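You operate a simulated robot arm through the tools that you are given. There is no shell and no other tool.

You run a simulated two-armed robot. Do the job below in one go: nothing can be reset, and whatever is moved stays where it is left.

## Task
Seal the pump and pull at least 22 inches of vacuum on the intake gauge.
Fine: black handle in, pump drain shut, intake cap tight; hold the primer button till the needle is there. Leave the other controls as they are.
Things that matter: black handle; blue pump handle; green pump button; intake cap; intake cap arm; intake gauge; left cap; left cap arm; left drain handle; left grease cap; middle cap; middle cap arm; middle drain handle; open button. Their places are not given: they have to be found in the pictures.

Only the result counts: the job must be done as asked and must still hold three seconds after the hand-in. Knocking over, shifting, dropping, spilling or breaking anything else fails it. Lids that push on must go on centred and level and be pressed home; caps that screw on are set level and turned clockwise until they are tight.

## Robot
Two 7-joint arms with three-finger grippers on one trunk that stands fixed in place. Base frame: the origin is at the foot of the trunk, x ahead of it, y to its left, z up. Units: m, rad, N and s.
The left shoulder is at [0.03, 0.124, 1.208], the right one opposite. With the tool pointing down near the work surface each hand reaches from about 0.1 to 0.58 m from the base axis, measured 20 degrees to its own side. Payload 2.2 kg a hand.
The tool frame of a hand sits at the grasp point between the pads (the TCP): z along the fingers, y along the line on which they close. The tips reach 0.028 m beyond it. Largest opening 0.102 m; the body of the gripper starts 0.071 m behind the TCP.
Orientation is told as [roll, pitch, yaw] about the base's x, y, z axes, in that order, counted from this pose: with the fingers straight down and closing along the base's y, the tool's x points along the base's -x, its y along +y and its z along -z.

## Interface
- The arms move only by the tool apply_moves. It takes "left_series", "right_series" or both (then of equal length, played together; a hand with none holds still); each is a list of rows, each a list of 3 entries, a list of its own where there are three numbers: the turn, a rotation vector about the base's x, y, z in rad, then the shift along the base's x, y, z in m, then the finger opening in m, from 0 to 0.102. In form: [[[wx, wy, wz], [tx, ty, tz], fingers], ...]. A call has 1 to 20 rows; each row shifts and turns the commanded pose from where the row before left it. Rows are played at 5 a second. More than 0.05 m and 0.15 rad between two rows, or a gripper value outside its range, and nothing of the call is played. Where a pose cannot be reached the arm comes as near as it can. A force on the tool above 70 N (or 10 N above the force at the start of the call, whichever is more), or a blocked arm, ends the call early, and 0.2 s more pass. The fingers move at their own pace and stop on an object; they squeeze with about 35 N. The grip force told is the motor's: it shows also when the fingers shut on nothing. Time passes only in rows, and 0.2 s behind the last, so rows that do not move let the fingers close. It gives the time, the measured TCP pose, the force on the tool (base axes), the opening and the grip force at its end, in the units of the frame above (readings bear some noise), with the torque about the TCP (base axes, N m) and any sound that the robot's microphone picked up, and new pictures: "show" is both (left out), scene, wrist or none (wrist: the cameras of the hands that moved).
- Cameras (640 x 400 px; columns grow to the right, rows downward): "scene" is now at [0.0287, 0.0465, 1.9162]; the picture's right is [0.60, -0.80, 0.00], its down [-0.64, -0.49, -0.59] and it looks along [0.47, 0.36, -0.81] (base axes); focal length 289 px, centre (320, 200). "left" rides on the left gripper at [0.072, 0.038, -0.086] in its tool frame; the picture's right is [-0.47, 0.88, 0.00], its down [-0.60, -0.32, -0.73] and it looks along [-0.65, -0.34, 0.68] (tool axes); focal length 256 px, centre (320, 200). "right" rides on the right gripper at [0.069, 0.044, -0.086] in its tool frame; the picture's right is [-0.53, 0.85, 0.00], its down [-0.58, -0.36, -0.73] and it looks along [-0.62, -0.39, 0.68] (tool axes); focal length 256 px, centre (320, 200).
- move_column(by): slides the trunk up (or, below 0, down) by that many m; the arms and the scene camera ride with it, the base frame stays. It gives what a move gives, with no picture.
- head_to(pan, tilt): turns the head with the scene camera to pan (to the left, within 2.496 rad either way) and tilt (down, from -0.506 to 1.204), counted from straight ahead of the robot. It gives what a move gives, and a new picture of the scene camera.
- locate(camera, pixels): for up to 12 pixels [column, row] of the newest picture of that camera ("zoom" is the newest enlarged one), the place [x, y, z] in the base frame of the surface seen there, good to about 0.002 m. It takes no simulated time.
- close_up(camera, box): a new picture of the part [left, top, right, bottom] of that camera's present view, enlarged. It takes no simulated time.
- job_done(): hands the job in; it is judged then, once.

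Leave the grippers open and the arms clear of the work at the hand-in unless told otherwise.

The tools are called after "Request:" as name(argument=value, ...) on one line, values as JSON. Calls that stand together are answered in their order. apply_moves: Moves the arms, as the interface text tells. Its arguments: {"type":"object","properties":{"left_series":{"type":"array","items":{"type":"array"}},"right_series":{"type":"array","items":{"type":"array"}},"show":{"type":"string","enum":["both","scene","wrist","none"]}},"required":[]} The other tools are called the same way: move_column (by) slides the trunk up or down; head_to (pan, tilt) turns the head that bears the scene camera; locate (camera, pixels) gives the place of the surface under pixels of a picture; close_up (camera, box) takes an enlarged picture of a part of a camera's view; job_done () hands the job in.

At the start:

```text
clock: 0.0
left_eef_pos: [0.4759, 0.4576, 1.4467]
left_orientation: [0.0, -0.001, 0.001]
left_wrist_force: [0.3, -0.3, 0.0]
left_moment: [0.02, -0.05, 0.0]
left_grip_width: 0.1019
left_gripper_force: 0.1
right_eef_pos: [0.4888, 0.0717, 1.4255]
right_orientation: [-0.001, 0.001, 0.0]
right_wrist_force: [0.2, 0.2, 0.0]
right_moment: [-0.02, 0.07, 0.0]
right_grip_width: 0.1021
right_gripper_force: 0.1
trunk travel left (down, up): [-0.45, 0.09]
head pan, tilt: [0.646, 0.937]
```

scene: 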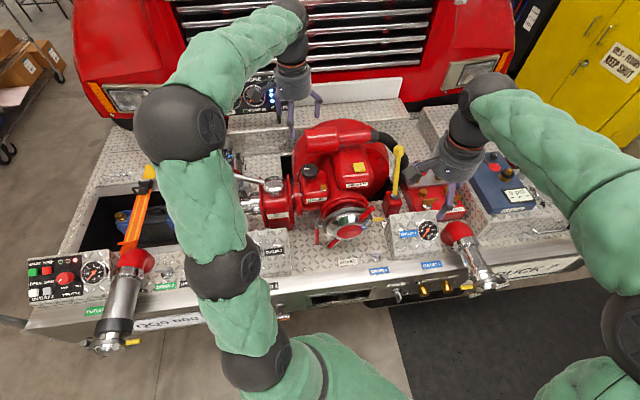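
right: 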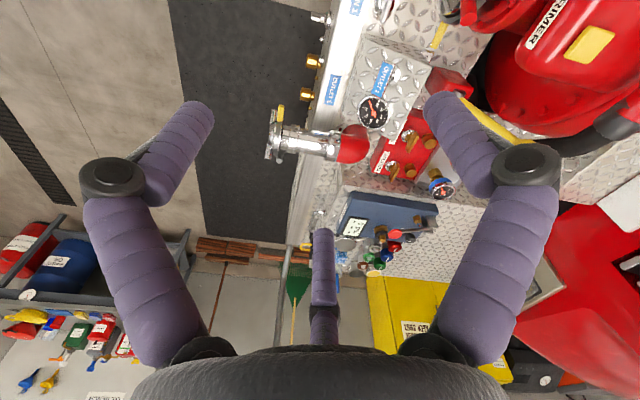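
left: 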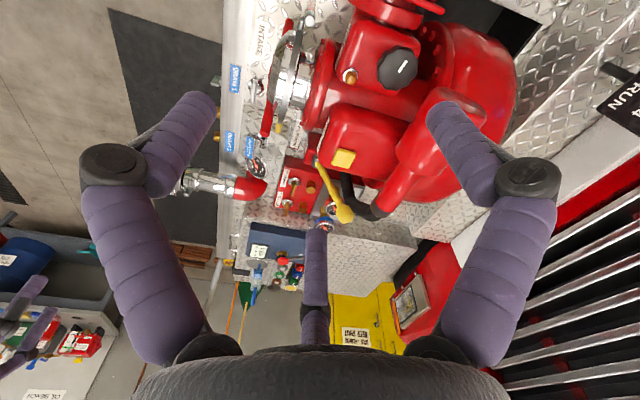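

I see a fire engine front bumper with a red pump, control panels, and several caps. I start with enlarged views of the scene to read labels.

Request:
close_up(camera="scene", box=[0, 220, 200, 360])

Request:
close_up(camera="scene", box=[220, 110, 420, 280])

Request:
close_up(camera="scene", box=[360, 140, 560, 310])

Request:
close_up(camera="scene", box=[220, 60, 340, 140])

Request:
close_up(camera="left", box=[200, 0, 460, 240])

Request:
close_up(camera="right", box=[250, 0, 490, 200])

```text
2.86 times, centred on (100, 290) of scene
```

zoom: 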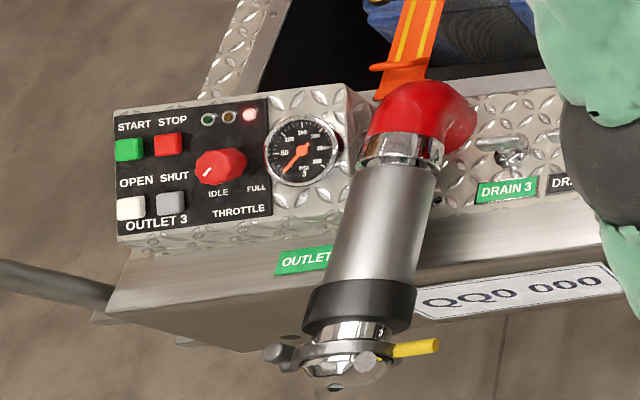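

```text
2.35 times, centred on (320, 195) of scene
```

zoom: 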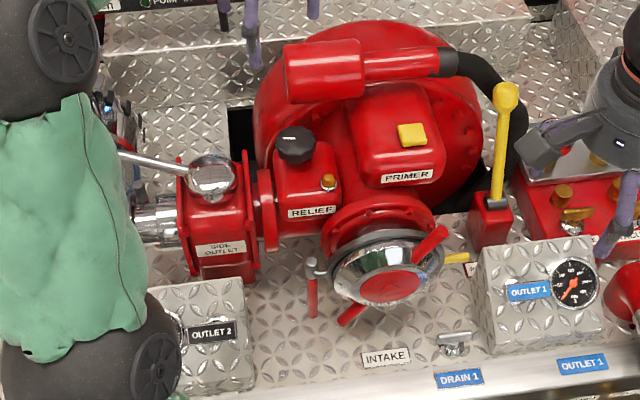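

```text
2.35 times, centred on (460, 225) of scene
```

zoom: 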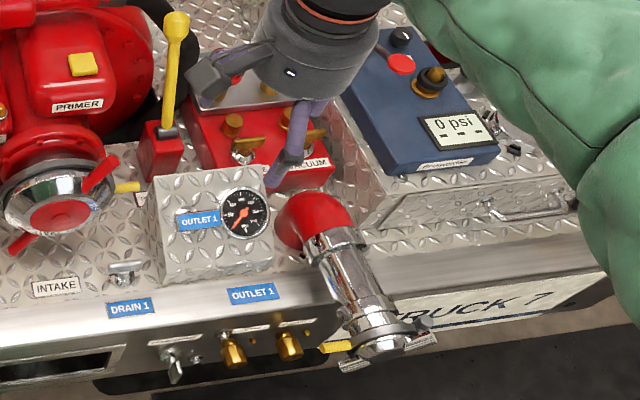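

```text
5.00 times, centred on (280, 100) of scene
```

zoom: 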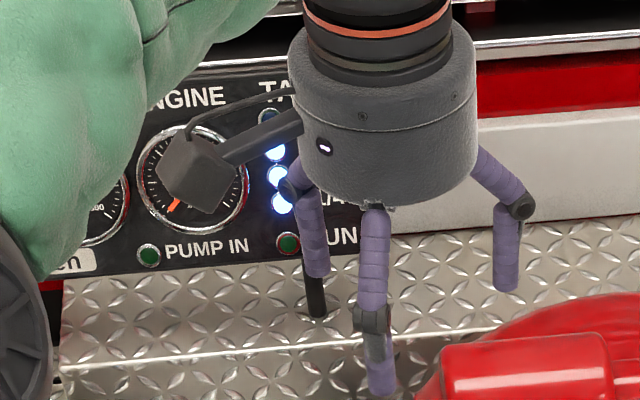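

```text
1.67 times, centred on (330, 120) of left
```

zoom: 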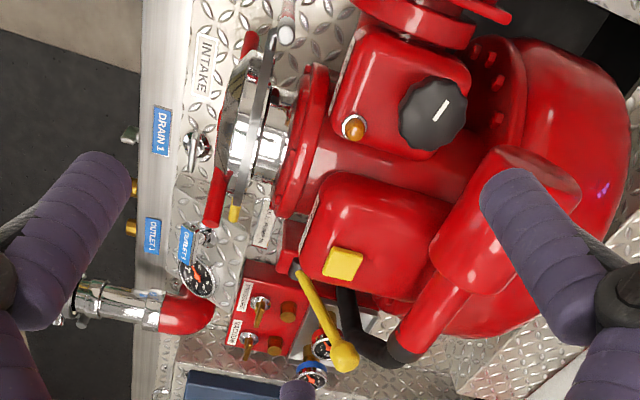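

```text
2.00 times, centred on (370, 100) of right
```

zoom: 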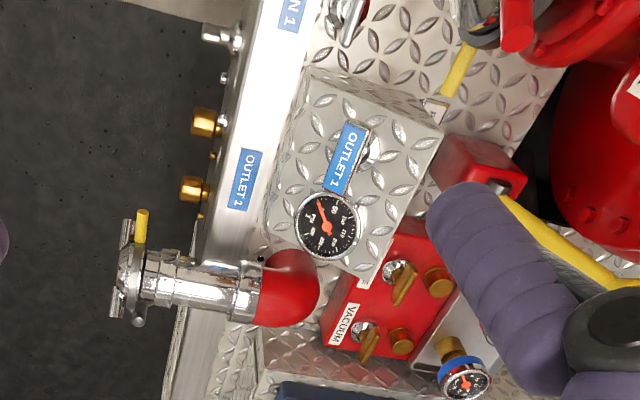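

The pump, intake cap, primer button and several drains are visible. I ask for the places of main features in the scene picture to get a sense of scale.

Request:
locate(camera="scene", pixels=[[346, 228], [359, 168], [313, 171], [400, 150], [270, 185], [352, 262], [480, 285], [95, 270], [427, 230], [430, 200], [510, 195], [255, 95]])

Request:
head_to(pan=0.646, tilt=0.6)

```text
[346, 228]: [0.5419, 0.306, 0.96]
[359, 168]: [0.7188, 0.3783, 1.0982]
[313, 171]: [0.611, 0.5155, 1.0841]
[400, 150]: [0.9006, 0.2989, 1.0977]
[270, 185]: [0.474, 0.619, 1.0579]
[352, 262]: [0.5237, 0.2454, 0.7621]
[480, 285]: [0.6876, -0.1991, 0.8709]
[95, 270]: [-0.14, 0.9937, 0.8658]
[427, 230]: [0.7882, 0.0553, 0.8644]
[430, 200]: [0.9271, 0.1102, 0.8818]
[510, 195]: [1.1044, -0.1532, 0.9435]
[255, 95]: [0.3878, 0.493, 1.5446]
```

```text
clock: 0.8
left_eef_pos: [0.4768, 0.458, 1.4464]
left_orientation: [0.001, -0.002, 0.002]
left_wrist_force: [0.8, 0.1, -0.7]
left_moment: [0.03, -0.01, 0.01]
left_grip_width: 0.102
left_gripper_force: 0.0
right_eef_pos: [0.4879, 0.0724, 1.4268]
right_orientation: [0.0, -0.001, 0.0]
right_wrist_force: [-0.1, -0.9, 0.5]
right_moment: [0.02, 0.02, 0.02]
right_grip_width: 0.102
right_gripper_force: 0.1
trunk travel left (down, up): [-0.45, 0.09]
head pan, tilt: [0.646, 0.6]
```

scene: 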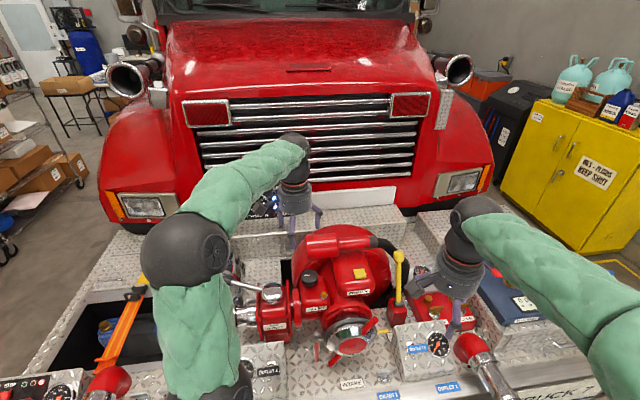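

The arms hide parts of the panels. I move both hands sideways and back, staying at height about 1.45 m, above everything, to free the view.

Request:
apply_moves(left_series=[[[0, 0, 0], [-0.036, 0.02, 0], 0.102], [[0, 0, 0], [-0.036, 0.02, 0], 0.102], [[0, 0, 0], [-0.036, 0.02, 0], 0.102], [[0, 0, 0], [-0.036, 0.02, 0], 0.102], [[0, 0, 0], [-0.036, 0.02, 0], 0.102], [[0, 0, 0], [-0.036, 0.02, 0], 0.102], [[0, 0, 0], [-0.036, 0.02, 0], 0.102], [[0, 0, 0], [-0.036, 0.02, 0], 0.102], [[0, 0, 0], [-0.036, 0.02, 0], 0.102], [[0, 0, 0], [-0.036, 0.02, 0], 0.102]], right_series=[[[0, 0, 0], [-0.014, -0.047, 0], 0.102], [[0, 0, 0], [-0.014, -0.047, 0], 0.102], [[0, 0, 0], [-0.014, -0.047, 0], 0.102], [[0, 0, 0], [-0.014, -0.047, 0], 0.102], [[0, 0, 0], [-0.014, -0.047, 0], 0.102], [[0, 0, 0], [-0.014, -0.047, 0], 0.102], [[0, 0, 0], [-0.014, -0.047, 0], 0.102], [[0, 0, 0], [-0.014, -0.047, 0], 0.102], [[0, 0, 0], [-0.014, -0.047, 0], 0.102], [[0, 0, 0], [-0.014, -0.047, 0], 0.102]], show="both")

Request:
head_to(pan=0.646, tilt=0.95)

```text
clock: 3.0
left_eef_pos: [0.1142, 0.6585, 1.447]
left_orientation: [-0.001, 0.0, 0.0]
left_wrist_force: [0.4, -0.3, 0.4]
left_moment: [-0.02, -0.02, 0.03]
left_grip_width: 0.1022
left_gripper_force: 0.1
right_eef_pos: [0.3454, -0.398, 1.428]
right_orientation: [-0.001, 0.001, 0.001]
right_wrist_force: [0.4, -0.8, 0.0]
right_moment: [0.04, -0.04, 0.01]
right_grip_width: 0.1017
right_gripper_force: 0.0
trunk travel left (down, up): [-0.45, 0.09]
head pan, tilt: [0.646, 0.6]
```

scene: 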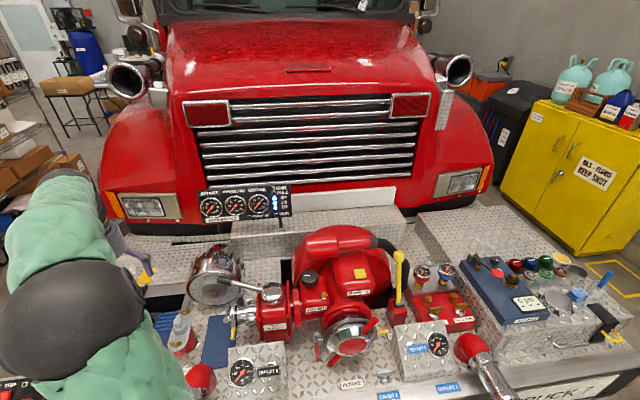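
right: 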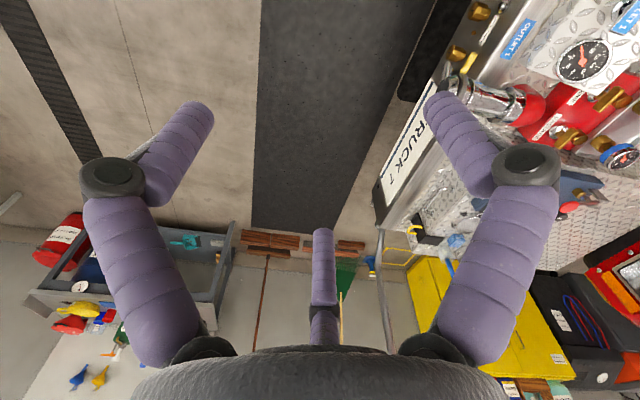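
left: 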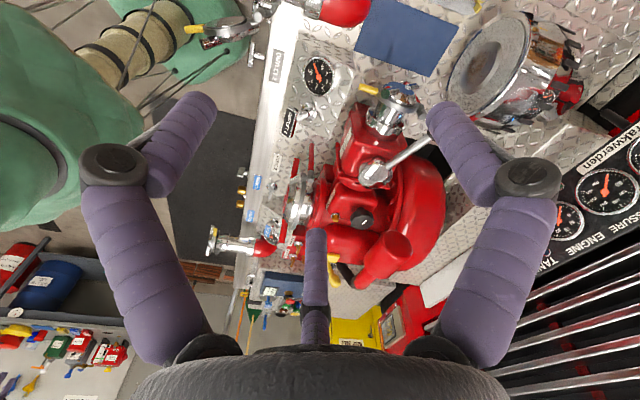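

```text
clock: 3.9
left_eef_pos: [0.1162, 0.6583, 1.4474]
left_orientation: [-0.001, 0.0, 0.0]
left_wrist_force: [-0.9, -0.7, 0.5]
left_moment: [0.01, -0.02, -0.01]
left_grip_width: 0.1022
left_gripper_force: 0.1
right_eef_pos: [0.347, -0.396, 1.4275]
right_orientation: [-0.001, 0.001, 0.001]
right_wrist_force: [0.2, 0.3, -0.3]
right_moment: [0.02, 0.03, -0.01]
right_grip_width: 0.102
right_gripper_force: 0.1
trunk travel left (down, up): [-0.45, 0.09]
head pan, tilt: [0.646, 0.949]
```

scene: 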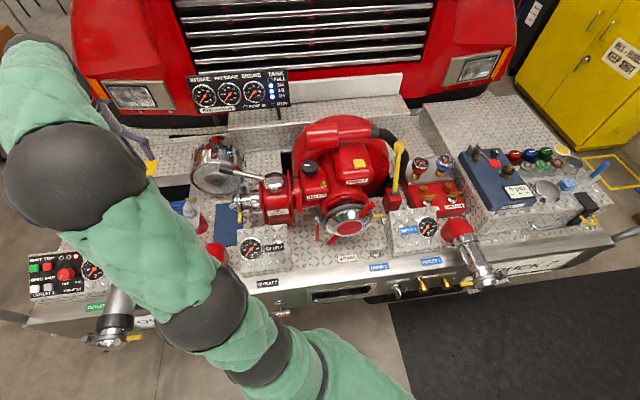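

Now more is free. I enlarge the gauge board, the pump area, the right panels and the lower bumper.

Request:
close_up(camera="scene", box=[180, 60, 300, 135])

Request:
close_up(camera="scene", box=[180, 130, 300, 205])

Request:
close_up(camera="scene", box=[180, 180, 320, 268])

Request:
close_up(camera="scene", box=[290, 140, 400, 209])

Request:
close_up(camera="scene", box=[300, 190, 420, 265])

Request:
close_up(camera="scene", box=[380, 140, 490, 209])

Request:
close_up(camera="scene", box=[450, 130, 630, 242])

Request:
close_up(camera="scene", box=[380, 200, 520, 310])

Request:
close_up(camera="scene", box=[230, 240, 420, 340])

```text
5.33 times, centred on (240, 98) of scene
```

zoom: 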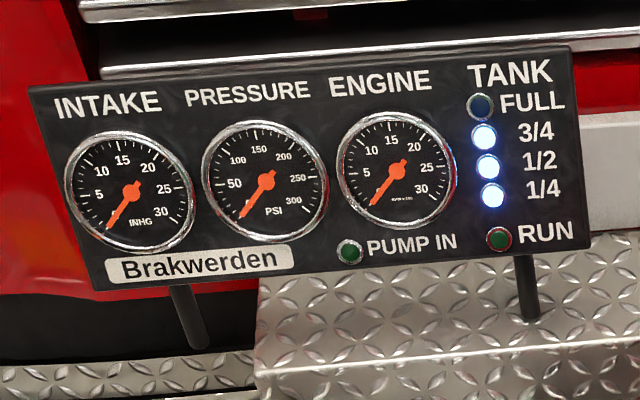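

```text
5.33 times, centred on (240, 168) of scene
```

zoom: 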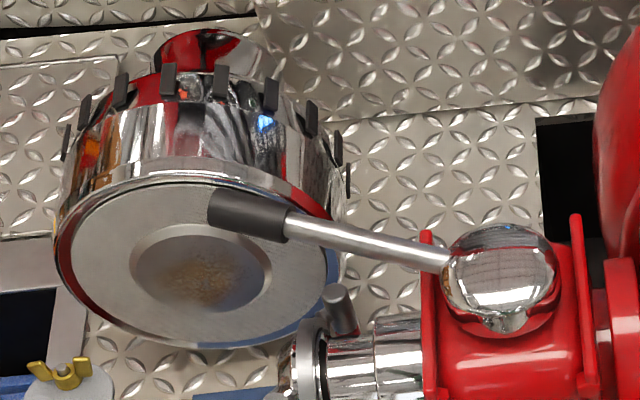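

```text
4.55 times, centred on (250, 224) of scene
```

zoom: 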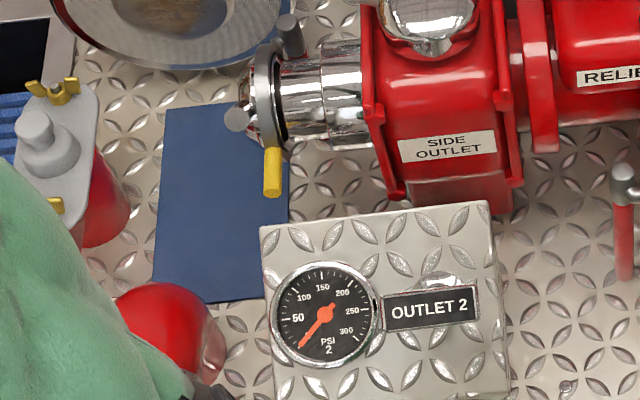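

```text
5.80 times, centred on (345, 174) of scene
```

zoom: 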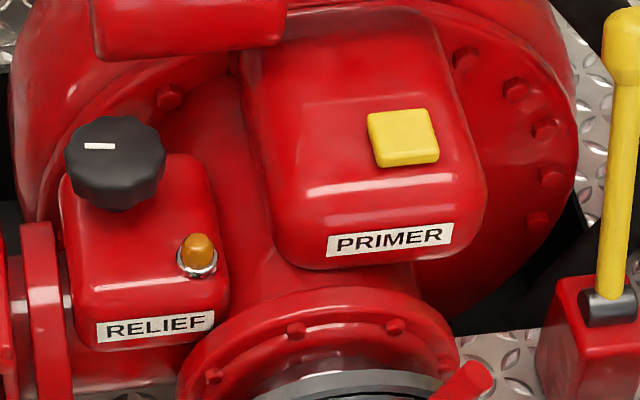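

```text
5.33 times, centred on (360, 228) of scene
```

zoom: 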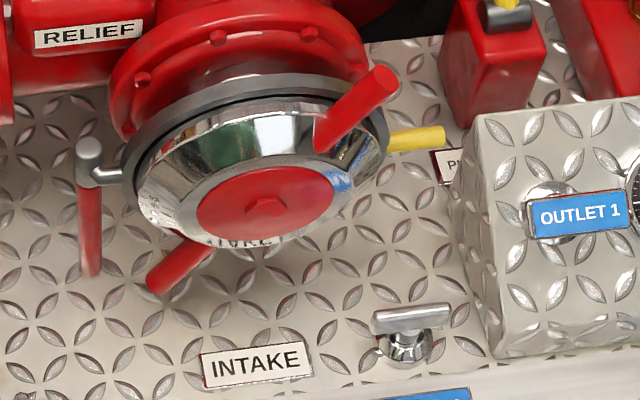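

```text
5.80 times, centred on (435, 174) of scene
```

zoom: 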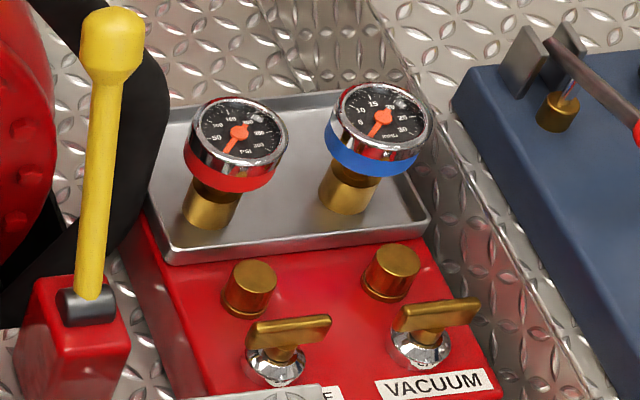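

```text
3.56 times, centred on (540, 186) of scene
```

zoom: 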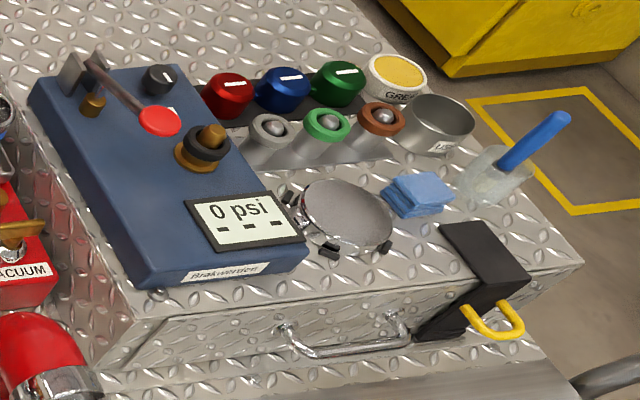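

```text
3.64 times, centred on (450, 255) of scene
```

zoom: 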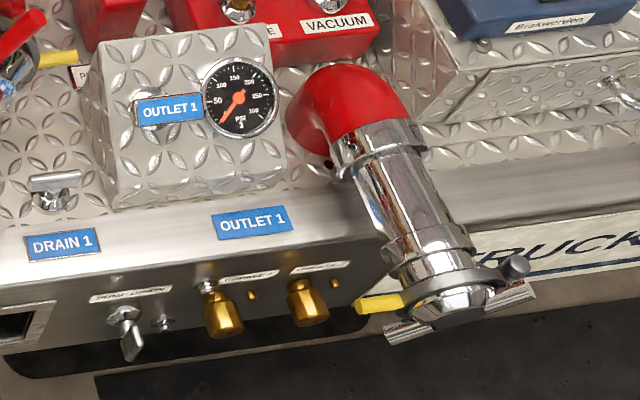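

```text
3.37 times, centred on (325, 290) of scene
```

zoom: 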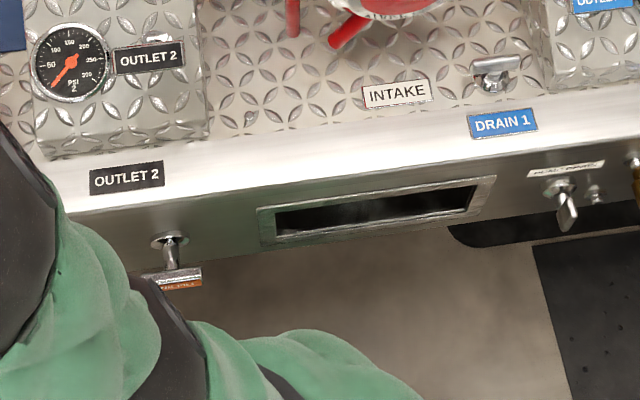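

The gauge board reads INTAKE (inHg) at 0. I zoom further into the small labels on the bumper front and near the intake.

Request:
close_up(camera="scene", box=[380, 265, 470, 321])

Request:
close_up(camera="scene", box=[370, 195, 450, 245])

Request:
close_up(camera="scene", box=[230, 225, 310, 275])

Request:
close_up(camera="scene", box=[310, 190, 390, 250])

Request:
close_up(camera="left", box=[220, 40, 440, 280])

Request:
close_up(camera="scene", box=[0, 230, 160, 360])

```text
7.11 times, centred on (425, 293) of scene
```

zoom: 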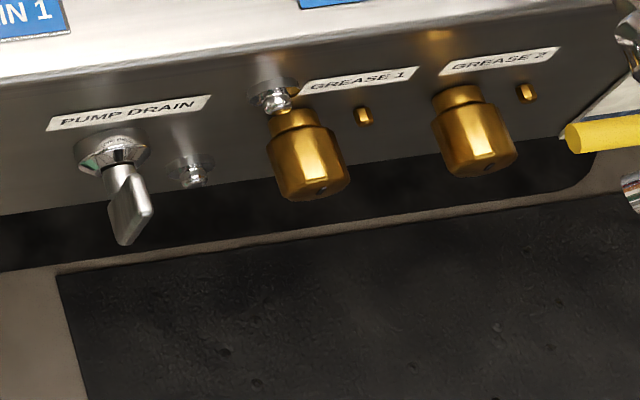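

```text
8.00 times, centred on (410, 220) of scene
```

zoom: 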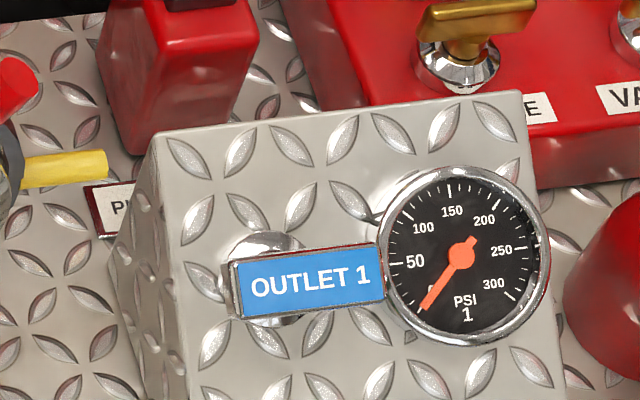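

```text
8.00 times, centred on (270, 250) of scene
```

zoom: 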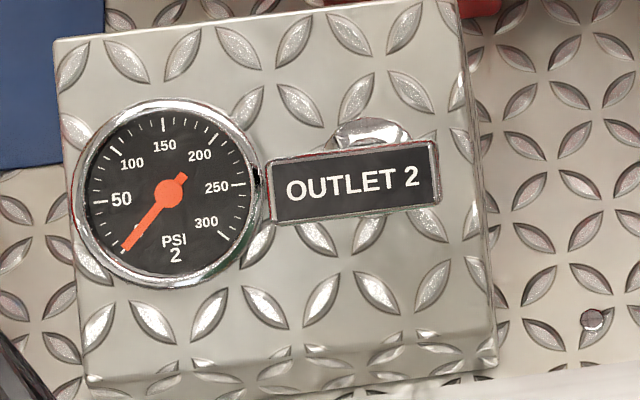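

```text
6.67 times, centred on (350, 220) of scene
```

zoom: 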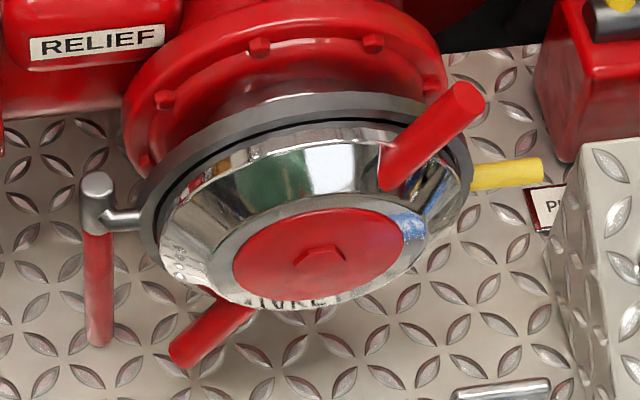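

```text
1.67 times, centred on (330, 160) of left
```

zoom: 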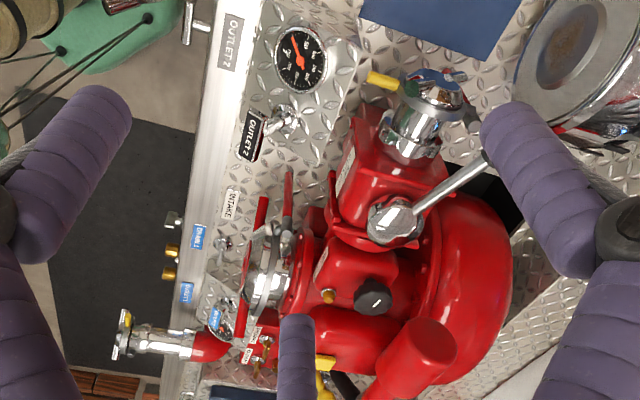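

```text
3.08 times, centred on (80, 295) of scene
```

zoom: 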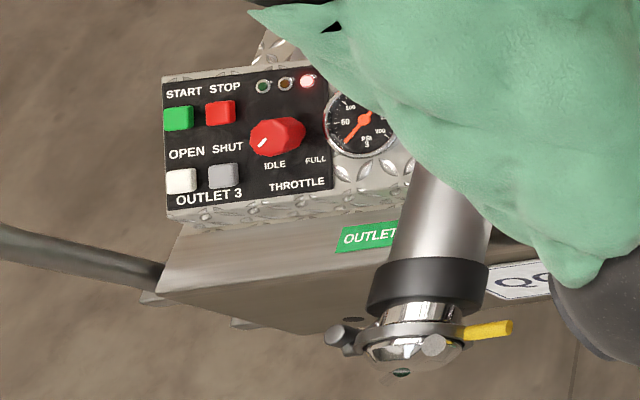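

The OUTLET 1 and OUTLET 2 plates look like push-pull handles; PUMP DRAIN is a T-tap on the bumper front at about scene (402, 290). I bring the left hand over the work with a yaw so that its camera looks along the truck, to inspect the intake cap and neighbours.

Request:
apply_moves(left_series=[[[0, 0, 0.1], [0.024, -0.038, -0.012], 0.102], [[0, 0, 0.1], [0.024, -0.038, -0.012], 0.102], [[0, 0, 0.1], [0.024, -0.038, -0.012], 0.102], [[0, 0, 0.1], [0.024, -0.038, -0.012], 0.102], [[0, 0, 0.1], [0.024, -0.038, -0.012], 0.102], [[0, 0, 0.1], [0.024, -0.038, -0.012], 0.102], [[0, 0, 0.1], [0.024, -0.038, -0.012], 0.102], [[0, 0, 0.1], [0.024, -0.038, -0.012], 0.102], [[0, 0, 0.1], [0.024, -0.038, -0.012], 0.102], [[0, 0, 0.1], [0.024, -0.038, -0.012], 0.102], [[0, 0, 0.1], [0.024, -0.038, -0.012], 0.102], [[0, 0, 0], [0.02, 0, -0.03], 0.102]], show="both")

```text
clock: 6.5
left_eef_pos: [0.4032, 0.239, 1.2835]
left_orientation: [0.001, 0.0, 1.104]
left_wrist_force: [0.7, 0.5, -0.1]
left_moment: [0.0, 0.03, -0.01]
left_grip_width: 0.1019
left_gripper_force: 0.0
right_eef_pos: [0.3491, -0.3956, 1.4286]
right_orientation: [0.0, 0.002, 0.0]
right_wrist_force: [0.6, 0.1, 0.4]
right_moment: [-0.04, 0.05, -0.02]
right_grip_width: 0.1018
right_gripper_force: 0.0
trunk travel left (down, up): [-0.45, 0.09]
head pan, tilt: [0.646, 0.949]
```

scene: 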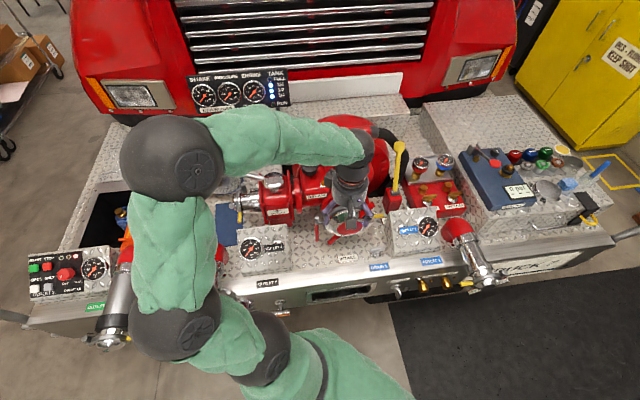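
left: 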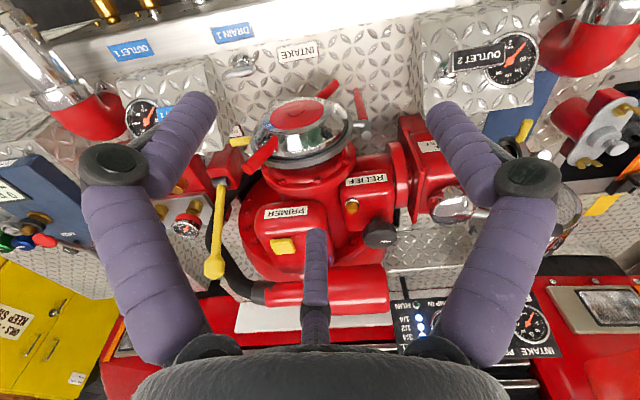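

The left camera sees the panel upside down. I enlarge several parts of it.

Request:
close_up(camera="left", box=[220, 30, 400, 180])

Request:
close_up(camera="left", box=[110, 20, 270, 120])

Request:
close_up(camera="left", box=[400, 10, 560, 130])

Request:
close_up(camera="left", box=[230, 180, 420, 300])

Request:
close_up(camera="left", box=[140, 100, 260, 290])

Request:
close_up(camera="left", box=[520, 80, 640, 220])

```text
2.67 times, centred on (310, 105) of left
```

zoom: 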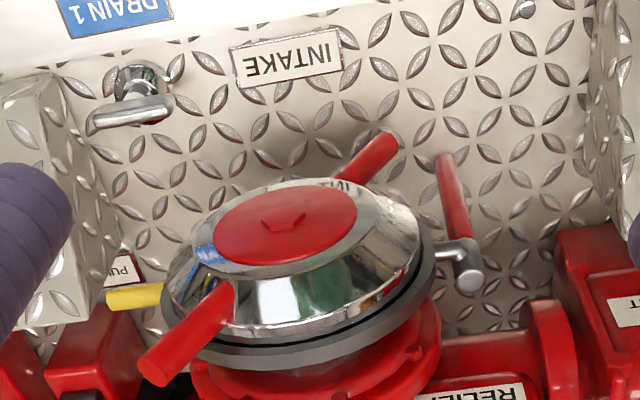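

```text
4.00 times, centred on (190, 70) of left
```

zoom: 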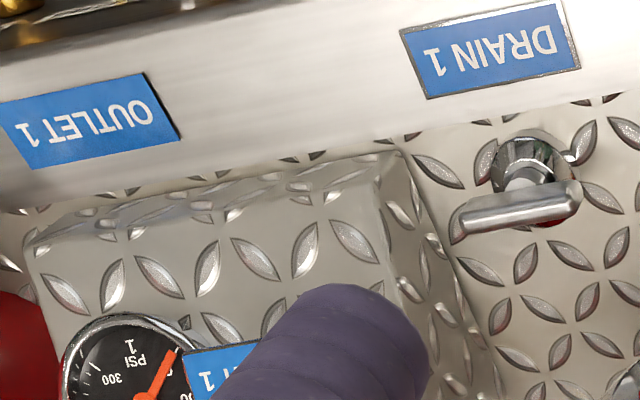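

```text
3.33 times, centred on (480, 70) of left
```

zoom: 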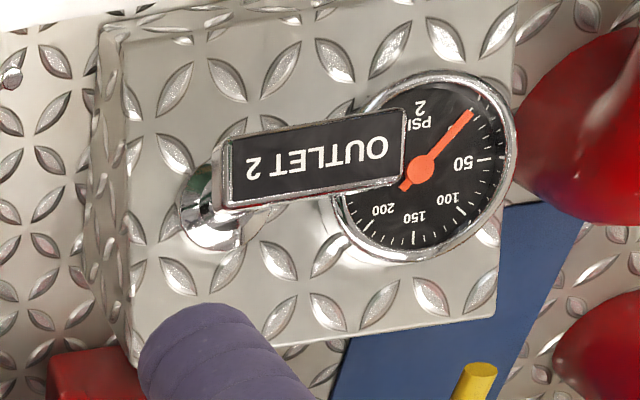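

```text
3.33 times, centred on (325, 240) of left
```

zoom: 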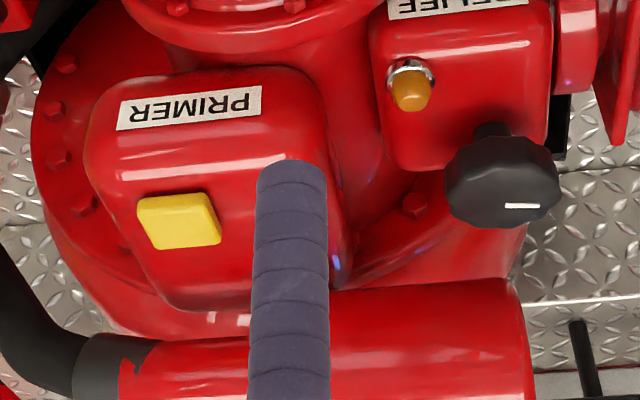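

```text
2.11 times, centred on (200, 195) of left
```

zoom: 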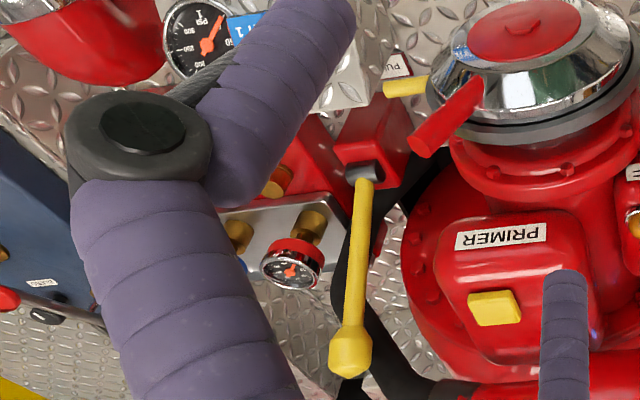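

```text
2.86 times, centred on (580, 150) of left
```

zoom: 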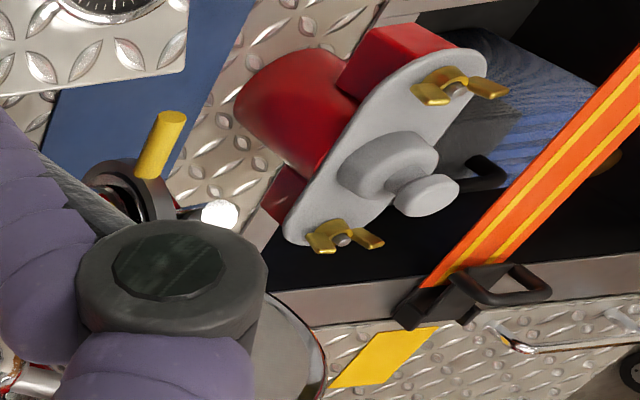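

I get the places of the OUTLET 2 plate, its box face, and the intake cap parts from the left camera picture.

Request:
locate(camera="left", pixels=[[490, 58], [462, 62], [515, 50], [458, 78], [440, 45], [480, 95], [300, 115], [328, 90], [255, 155], [238, 141], [360, 130], [356, 98]])

Request:
locate(camera="scene", pixels=[[408, 230], [427, 228], [402, 232], [400, 290], [377, 250], [275, 247], [252, 248], [281, 313], [268, 285], [405, 243], [395, 245], [235, 84]])

```text
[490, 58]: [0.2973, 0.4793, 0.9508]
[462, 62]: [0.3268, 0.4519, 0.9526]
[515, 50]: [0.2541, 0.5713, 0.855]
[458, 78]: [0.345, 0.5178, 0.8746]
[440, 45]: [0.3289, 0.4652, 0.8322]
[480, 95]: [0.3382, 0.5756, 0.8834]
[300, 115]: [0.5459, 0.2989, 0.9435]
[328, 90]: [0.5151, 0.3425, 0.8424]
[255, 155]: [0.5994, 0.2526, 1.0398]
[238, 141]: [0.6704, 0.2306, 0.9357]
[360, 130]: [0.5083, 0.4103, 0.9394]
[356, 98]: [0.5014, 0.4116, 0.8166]
```

```text
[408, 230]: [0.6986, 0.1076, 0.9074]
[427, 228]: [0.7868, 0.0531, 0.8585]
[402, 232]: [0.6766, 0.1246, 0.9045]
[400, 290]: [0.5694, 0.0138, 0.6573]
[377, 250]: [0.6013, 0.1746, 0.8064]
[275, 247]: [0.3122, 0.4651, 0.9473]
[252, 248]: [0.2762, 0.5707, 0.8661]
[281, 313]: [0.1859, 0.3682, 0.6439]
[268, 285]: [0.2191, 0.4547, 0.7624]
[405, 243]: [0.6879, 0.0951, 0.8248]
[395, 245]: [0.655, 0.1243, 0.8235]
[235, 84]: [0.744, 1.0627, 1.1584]
```

OUTLET 2 plate stands about 4–5 cm further from its box than OUTLET 1, so OUTLET 2 (black) is pulled out. Next I send the right hand low in front of the bumper, yawed so that its camera looks at the PUMP DRAIN tap.

Request:
apply_moves(right_series=[[[0, 0, 0.1], [0.003, 0.0227, -0.045], 0.102], [[0, 0, 0.1], [0.003, 0.0227, -0.045], 0.102], [[0, 0, 0.1], [0.003, 0.0227, -0.045], 0.102], [[0, 0, 0.1], [0.003, 0.0227, -0.045], 0.102], [[0, 0, 0.1], [0.003, 0.0227, -0.045], 0.102], [[0, 0, 0.1], [0.003, 0.0227, -0.045], 0.102], [[0, 0, 0.1], [0.003, 0.0227, -0.045], 0.102], [[0, 0, 0.1], [0.003, 0.0227, -0.045], 0.102], [[0, 0, 0.1], [0.003, 0.0227, -0.045], 0.102], [[0, 0, 0.1], [0.003, 0.0227, -0.045], 0.102], [[0, 0, 0.1], [0.003, 0.0227, -0.045], 0.102], [[0, 0, 0.1], [0.003, 0.0227, -0.045], 0.102]], show="both")

```text
refused: row 1 steps farther than a row can; nothing moved
```

The step was a little too long; I use shorter steps.

Request:
apply_moves(right_series=[[[0, 0, 0.1], [0.003, 0.021, -0.043], 0.102], [[0, 0, 0.1], [0.003, 0.021, -0.043], 0.102], [[0, 0, 0.1], [0.003, 0.021, -0.043], 0.102], [[0, 0, 0.1], [0.003, 0.021, -0.043], 0.102], [[0, 0, 0.1], [0.003, 0.021, -0.043], 0.102], [[0, 0, 0.1], [0.003, 0.021, -0.043], 0.102], [[0, 0, 0.1], [0.003, 0.021, -0.043], 0.102], [[0, 0, 0.1], [0.003, 0.021, -0.043], 0.102], [[0, 0, 0.1], [0.003, 0.021, -0.043], 0.102], [[0, 0, 0.1], [0.003, 0.021, -0.043], 0.102], [[0, 0, 0.1], [0.003, 0.021, -0.043], 0.102], [[0, 0, 0.1], [0.003, 0.021, -0.043], 0.102], [[0, 0, 0], [0, 0.02, -0.04], 0.102]], show="both")

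```text
clock: 9.2
left_eef_pos: [0.4024, 0.2389, 1.2838]
left_orientation: [0.0, -0.001, 1.102]
left_wrist_force: [0.9, 1.0, 0.5]
left_moment: [0.0, 0.0, 0.0]
left_grip_width: 0.1019
left_gripper_force: 0.0
right_eef_pos: [0.3872, -0.123, 0.868]
right_orientation: [0.001, -0.001, 1.202]
right_wrist_force: [-0.2, 0.4, 0.1]
right_moment: [-0.01, 0.02, 0.04]
right_grip_width: 0.102
right_gripper_force: 0.1
trunk travel left (down, up): [-0.45, 0.09]
head pan, tilt: [0.646, 0.949]
```

scene: 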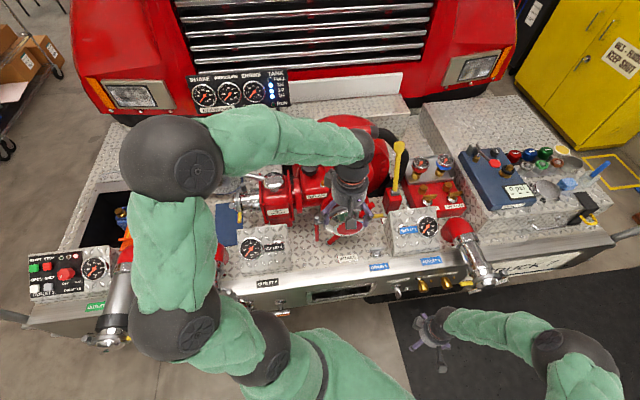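
right: 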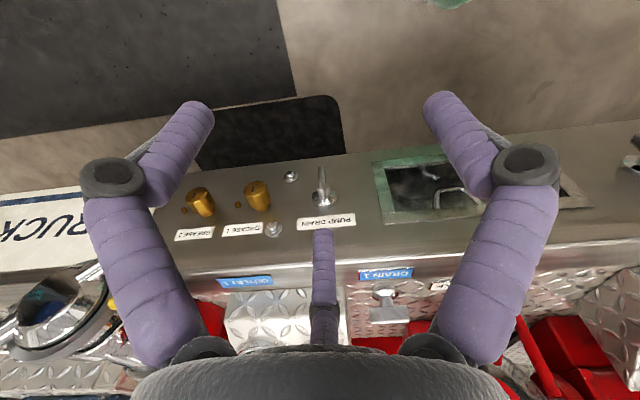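

The right camera looks at the bumper front, upside down; the tap labelled PUMP DRAIN is at about (322, 190). I enlarge.

Request:
close_up(camera="right", box=[250, 150, 370, 230])

Request:
close_up(camera="right", box=[340, 250, 440, 340])

Request:
close_up(camera="scene", box=[390, 300, 480, 380])

Request:
close_up(camera="right", box=[360, 100, 640, 260])

Request:
locate(camera="right", pixels=[[323, 170], [324, 180], [323, 198], [300, 200], [345, 200], [326, 222], [290, 176], [274, 228], [257, 195], [201, 200], [386, 296], [450, 205]])

```text
5.00 times, centred on (310, 190) of right
```

zoom: 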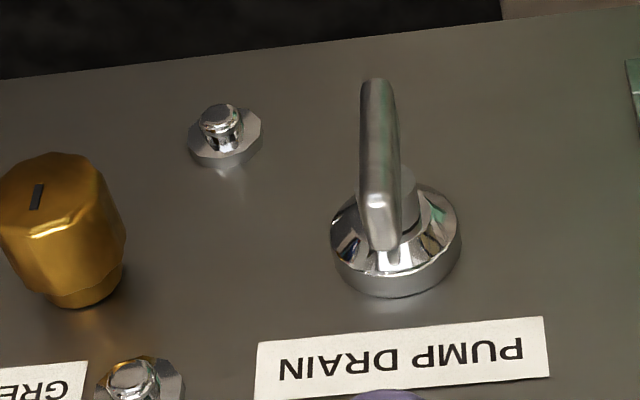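

```text
4.44 times, centred on (390, 295) of right
```

zoom: 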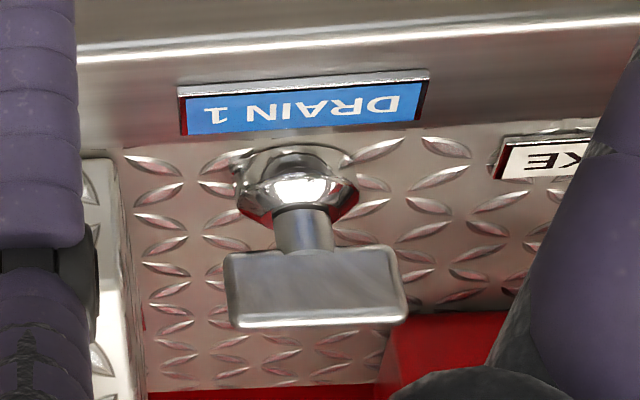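

```text
5.00 times, centred on (435, 340) of scene
```

zoom: 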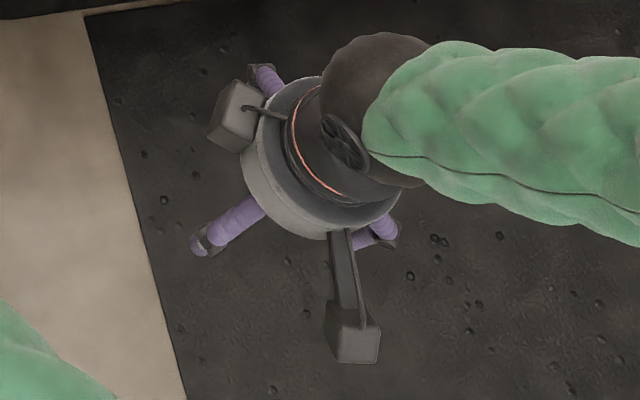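

```text
2.29 times, centred on (500, 180) of right
```

zoom: 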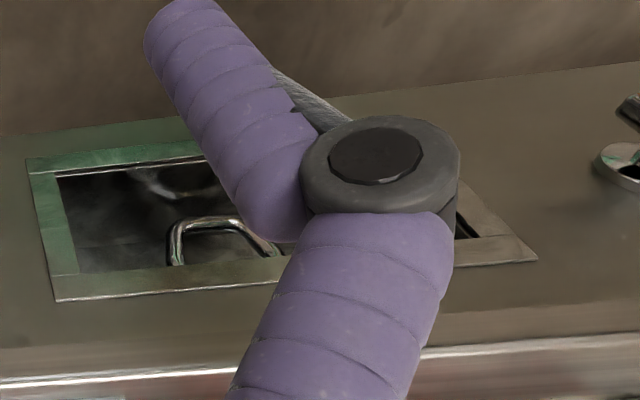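

```text
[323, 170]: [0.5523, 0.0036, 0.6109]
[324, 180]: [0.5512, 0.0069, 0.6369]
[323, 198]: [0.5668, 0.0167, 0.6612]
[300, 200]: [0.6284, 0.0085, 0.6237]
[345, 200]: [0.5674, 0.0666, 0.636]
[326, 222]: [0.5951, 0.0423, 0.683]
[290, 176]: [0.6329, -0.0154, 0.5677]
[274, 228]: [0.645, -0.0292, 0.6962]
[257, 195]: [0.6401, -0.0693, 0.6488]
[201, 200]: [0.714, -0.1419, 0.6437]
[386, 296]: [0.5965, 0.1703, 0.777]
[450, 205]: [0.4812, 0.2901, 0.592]
```

The PUMP DRAIN blade is upright while DRAIN 1's T lies level. I sample more points on the bumper front to get its plane and the truck's yaw.

Request:
locate(camera="right", pixels=[[305, 180], [305, 165], [230, 190], [230, 225], [345, 180], [360, 180], [365, 210], [400, 240], [300, 240], [560, 160], [600, 190], [345, 240]])

Request:
locate(camera="scene", pixels=[[300, 275], [360, 265], [250, 290], [130, 320], [455, 262], [530, 250], [350, 258], [265, 283], [380, 268], [430, 263], [600, 230], [60, 320]])

```text
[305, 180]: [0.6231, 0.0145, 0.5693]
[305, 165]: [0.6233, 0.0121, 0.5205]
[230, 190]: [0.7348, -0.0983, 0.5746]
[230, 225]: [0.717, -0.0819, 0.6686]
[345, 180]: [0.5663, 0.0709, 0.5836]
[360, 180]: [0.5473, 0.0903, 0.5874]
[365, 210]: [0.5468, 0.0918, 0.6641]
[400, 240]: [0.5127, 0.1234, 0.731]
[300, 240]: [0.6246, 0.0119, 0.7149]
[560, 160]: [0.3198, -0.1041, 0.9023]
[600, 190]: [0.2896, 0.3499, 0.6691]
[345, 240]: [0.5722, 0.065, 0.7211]
```

```text
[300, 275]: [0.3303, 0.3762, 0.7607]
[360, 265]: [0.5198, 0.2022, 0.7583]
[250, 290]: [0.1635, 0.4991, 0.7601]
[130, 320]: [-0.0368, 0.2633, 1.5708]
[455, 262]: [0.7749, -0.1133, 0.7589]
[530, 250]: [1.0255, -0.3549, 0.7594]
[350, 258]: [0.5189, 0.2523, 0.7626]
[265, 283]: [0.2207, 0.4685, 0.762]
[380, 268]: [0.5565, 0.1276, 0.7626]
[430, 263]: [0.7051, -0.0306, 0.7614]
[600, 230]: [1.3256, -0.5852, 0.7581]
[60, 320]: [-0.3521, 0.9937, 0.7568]
```

The bumper front is vertical with its inward normal at 45° (F = (0.707, 0.707)), wall at f ≈ 0.451 m. Now I lower the left hand to look at the intake cap from closer in front.

Request:
apply_moves(left_series=[[[0, 0, 0.03], [0.009, -0.008, -0.044], 0.102], [[0, 0, 0.03], [0.009, -0.008, -0.044], 0.102], [[0, 0, 0.03], [0.009, -0.008, -0.044], 0.102], [[0, 0, 0.03], [0.009, -0.008, -0.044], 0.102], [[0, 0, 0.03], [0.009, -0.008, -0.044], 0.102]], show="both")

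```text
clock: 10.4
left_eef_pos: [0.4452, 0.2005, 1.0681]
left_orientation: [-0.001, 0.001, 1.251]
left_wrist_force: [0.0, 0.5, -0.5]
left_moment: [-0.01, 0.01, 0.02]
left_grip_width: 0.102
left_gripper_force: 0.0
right_eef_pos: [0.3868, -0.1231, 0.8667]
right_orientation: [0.002, 0.0, 1.201]
right_wrist_force: [-0.3, 0.4, -0.1]
right_moment: [-0.02, 0.01, 0.02]
right_grip_width: 0.1021
right_gripper_force: 0.1
trunk travel left (down, up): [-0.45, 0.09]
head pan, tilt: [0.646, 0.949]
```

scene: 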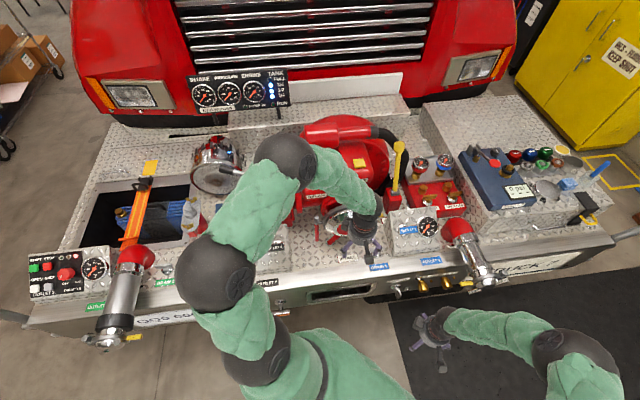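
left: 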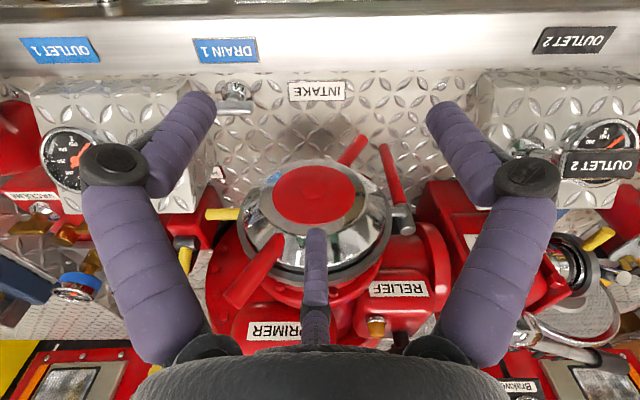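

I see the cap from in front now (upside down): hub at (315, 195), lugs at (352, 150) and (255, 270), yellow arm at (222, 213), hanging red rod at (392, 175). I enlarge and sample points.

Request:
close_up(camera="left", box=[200, 120, 440, 300])

Request:
close_up(camera="left", box=[530, 110, 640, 200])

Request:
locate(camera="left", pixels=[[280, 190], [350, 190], [315, 172], [295, 215], [340, 215], [360, 140], [345, 158], [235, 300], [265, 258], [210, 213], [385, 150], [405, 220]])

Request:
close_up(camera="scene", box=[60, 150, 240, 290])

Request:
close_up(camera="scene", box=[120, 240, 200, 300])

```text
2.22 times, centred on (320, 210) of left
```

zoom: 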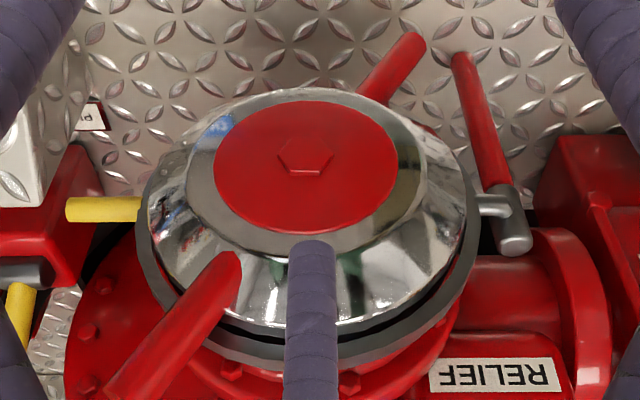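

```text
4.44 times, centred on (585, 155) of left
```

zoom: 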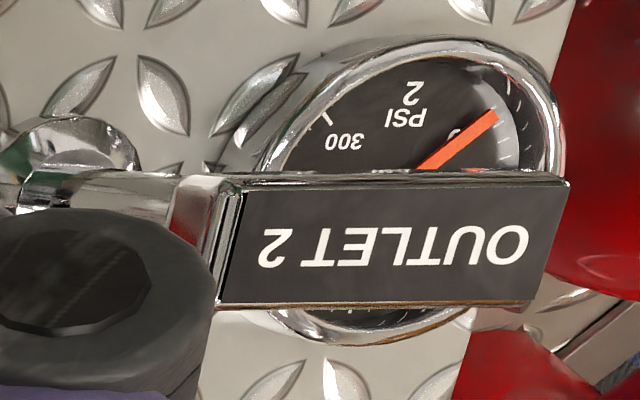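

```text
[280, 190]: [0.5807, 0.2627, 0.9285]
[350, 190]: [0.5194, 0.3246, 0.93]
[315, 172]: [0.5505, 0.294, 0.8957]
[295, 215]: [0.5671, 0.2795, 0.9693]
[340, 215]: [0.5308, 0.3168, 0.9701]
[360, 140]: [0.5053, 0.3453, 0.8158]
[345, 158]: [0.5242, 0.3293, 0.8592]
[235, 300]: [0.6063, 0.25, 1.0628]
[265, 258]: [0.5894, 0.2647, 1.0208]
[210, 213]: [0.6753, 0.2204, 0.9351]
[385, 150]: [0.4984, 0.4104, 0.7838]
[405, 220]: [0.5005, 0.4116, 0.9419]
```

```text
2.86 times, centred on (150, 220) of scene
```

zoom: 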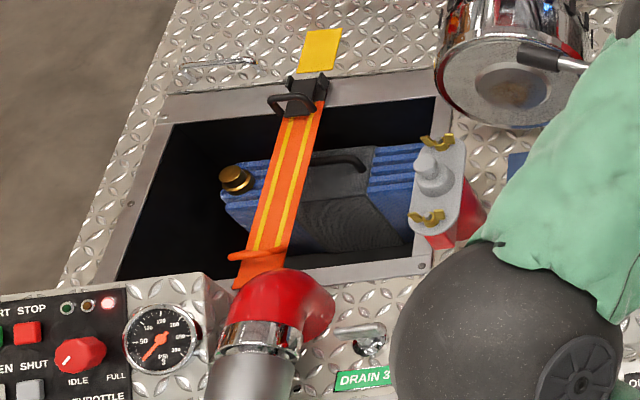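

```text
6.67 times, centred on (160, 270) of scene
```

zoom: 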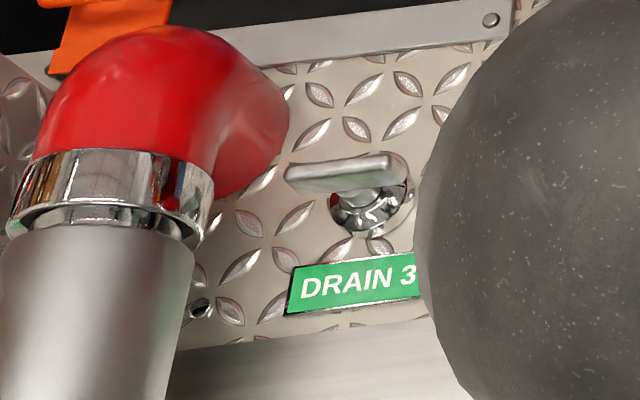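

The cap's hub face is upright, facing the robot squarely: axis along F, centre ≈ (0.552, 0.293, 0.929), lugs about 0.14 m out at ~60° from level. DRAIN 3 is level too, so the upright PUMP DRAIN is the odd one out. First job: the black OUTLET 2 handle. I lift the left hand and carry it over the OUTLET 2 box.

Request:
apply_moves(left_series=[[[0, 0, -0.05], [-0.01, 0.0, 0.045], 0.102], [[0, 0, -0.05], [-0.01, 0.0, 0.045], 0.102], [[0, 0, -0.05], [-0.02, 0.03, 0.03], 0.102], [[0, 0, -0.06], [-0.028, 0.04, 0.0], 0.102], [[0, 0, -0.06], [-0.028, 0.04, 0.0], 0.102], [[0, 0, -0.06], [-0.028, 0.04, 0.0], 0.102], [[0, 0, -0.06], [-0.028, 0.04, 0.0], 0.102], [[0, 0, -0.075], [-0.016, 0.044, 0.0], 0.102]], show="both")

```text
clock: 12.2
left_eef_pos: [0.2783, 0.4337, 1.1823]
left_orientation: [-0.001, 0.001, 0.788]
left_wrist_force: [-0.8, -0.1, 0.7]
left_moment: [-0.02, 0.01, -0.02]
left_grip_width: 0.1023
left_gripper_force: 0.0
right_eef_pos: [0.3879, -0.1224, 0.8678]
right_orientation: [0.0, 0.001, 1.201]
right_wrist_force: [-0.2, 1.0, 0.2]
right_moment: [-0.01, -0.02, -0.01]
right_grip_width: 0.1018
right_gripper_force: 0.2
trunk travel left (down, up): [-0.45, 0.09]
head pan, tilt: [0.646, 0.949]
```

scene: 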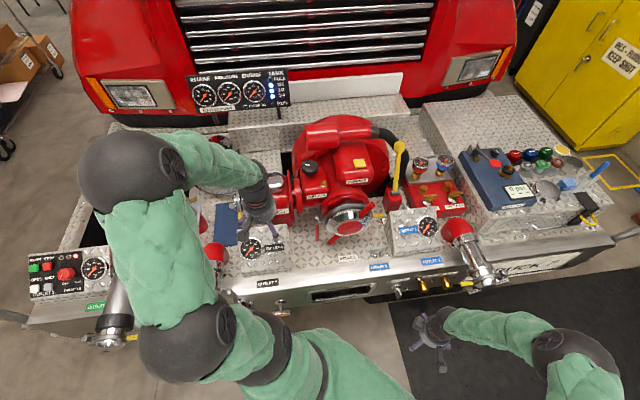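
left: 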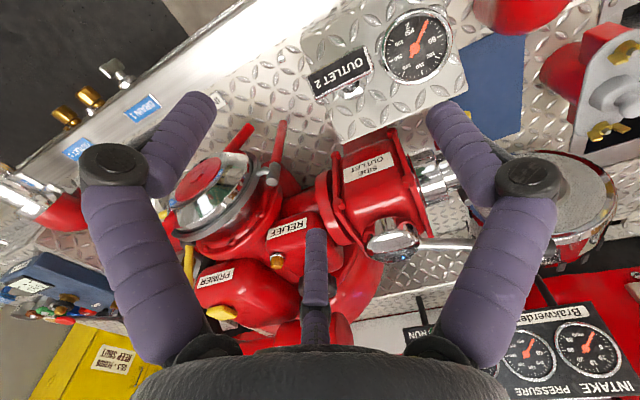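

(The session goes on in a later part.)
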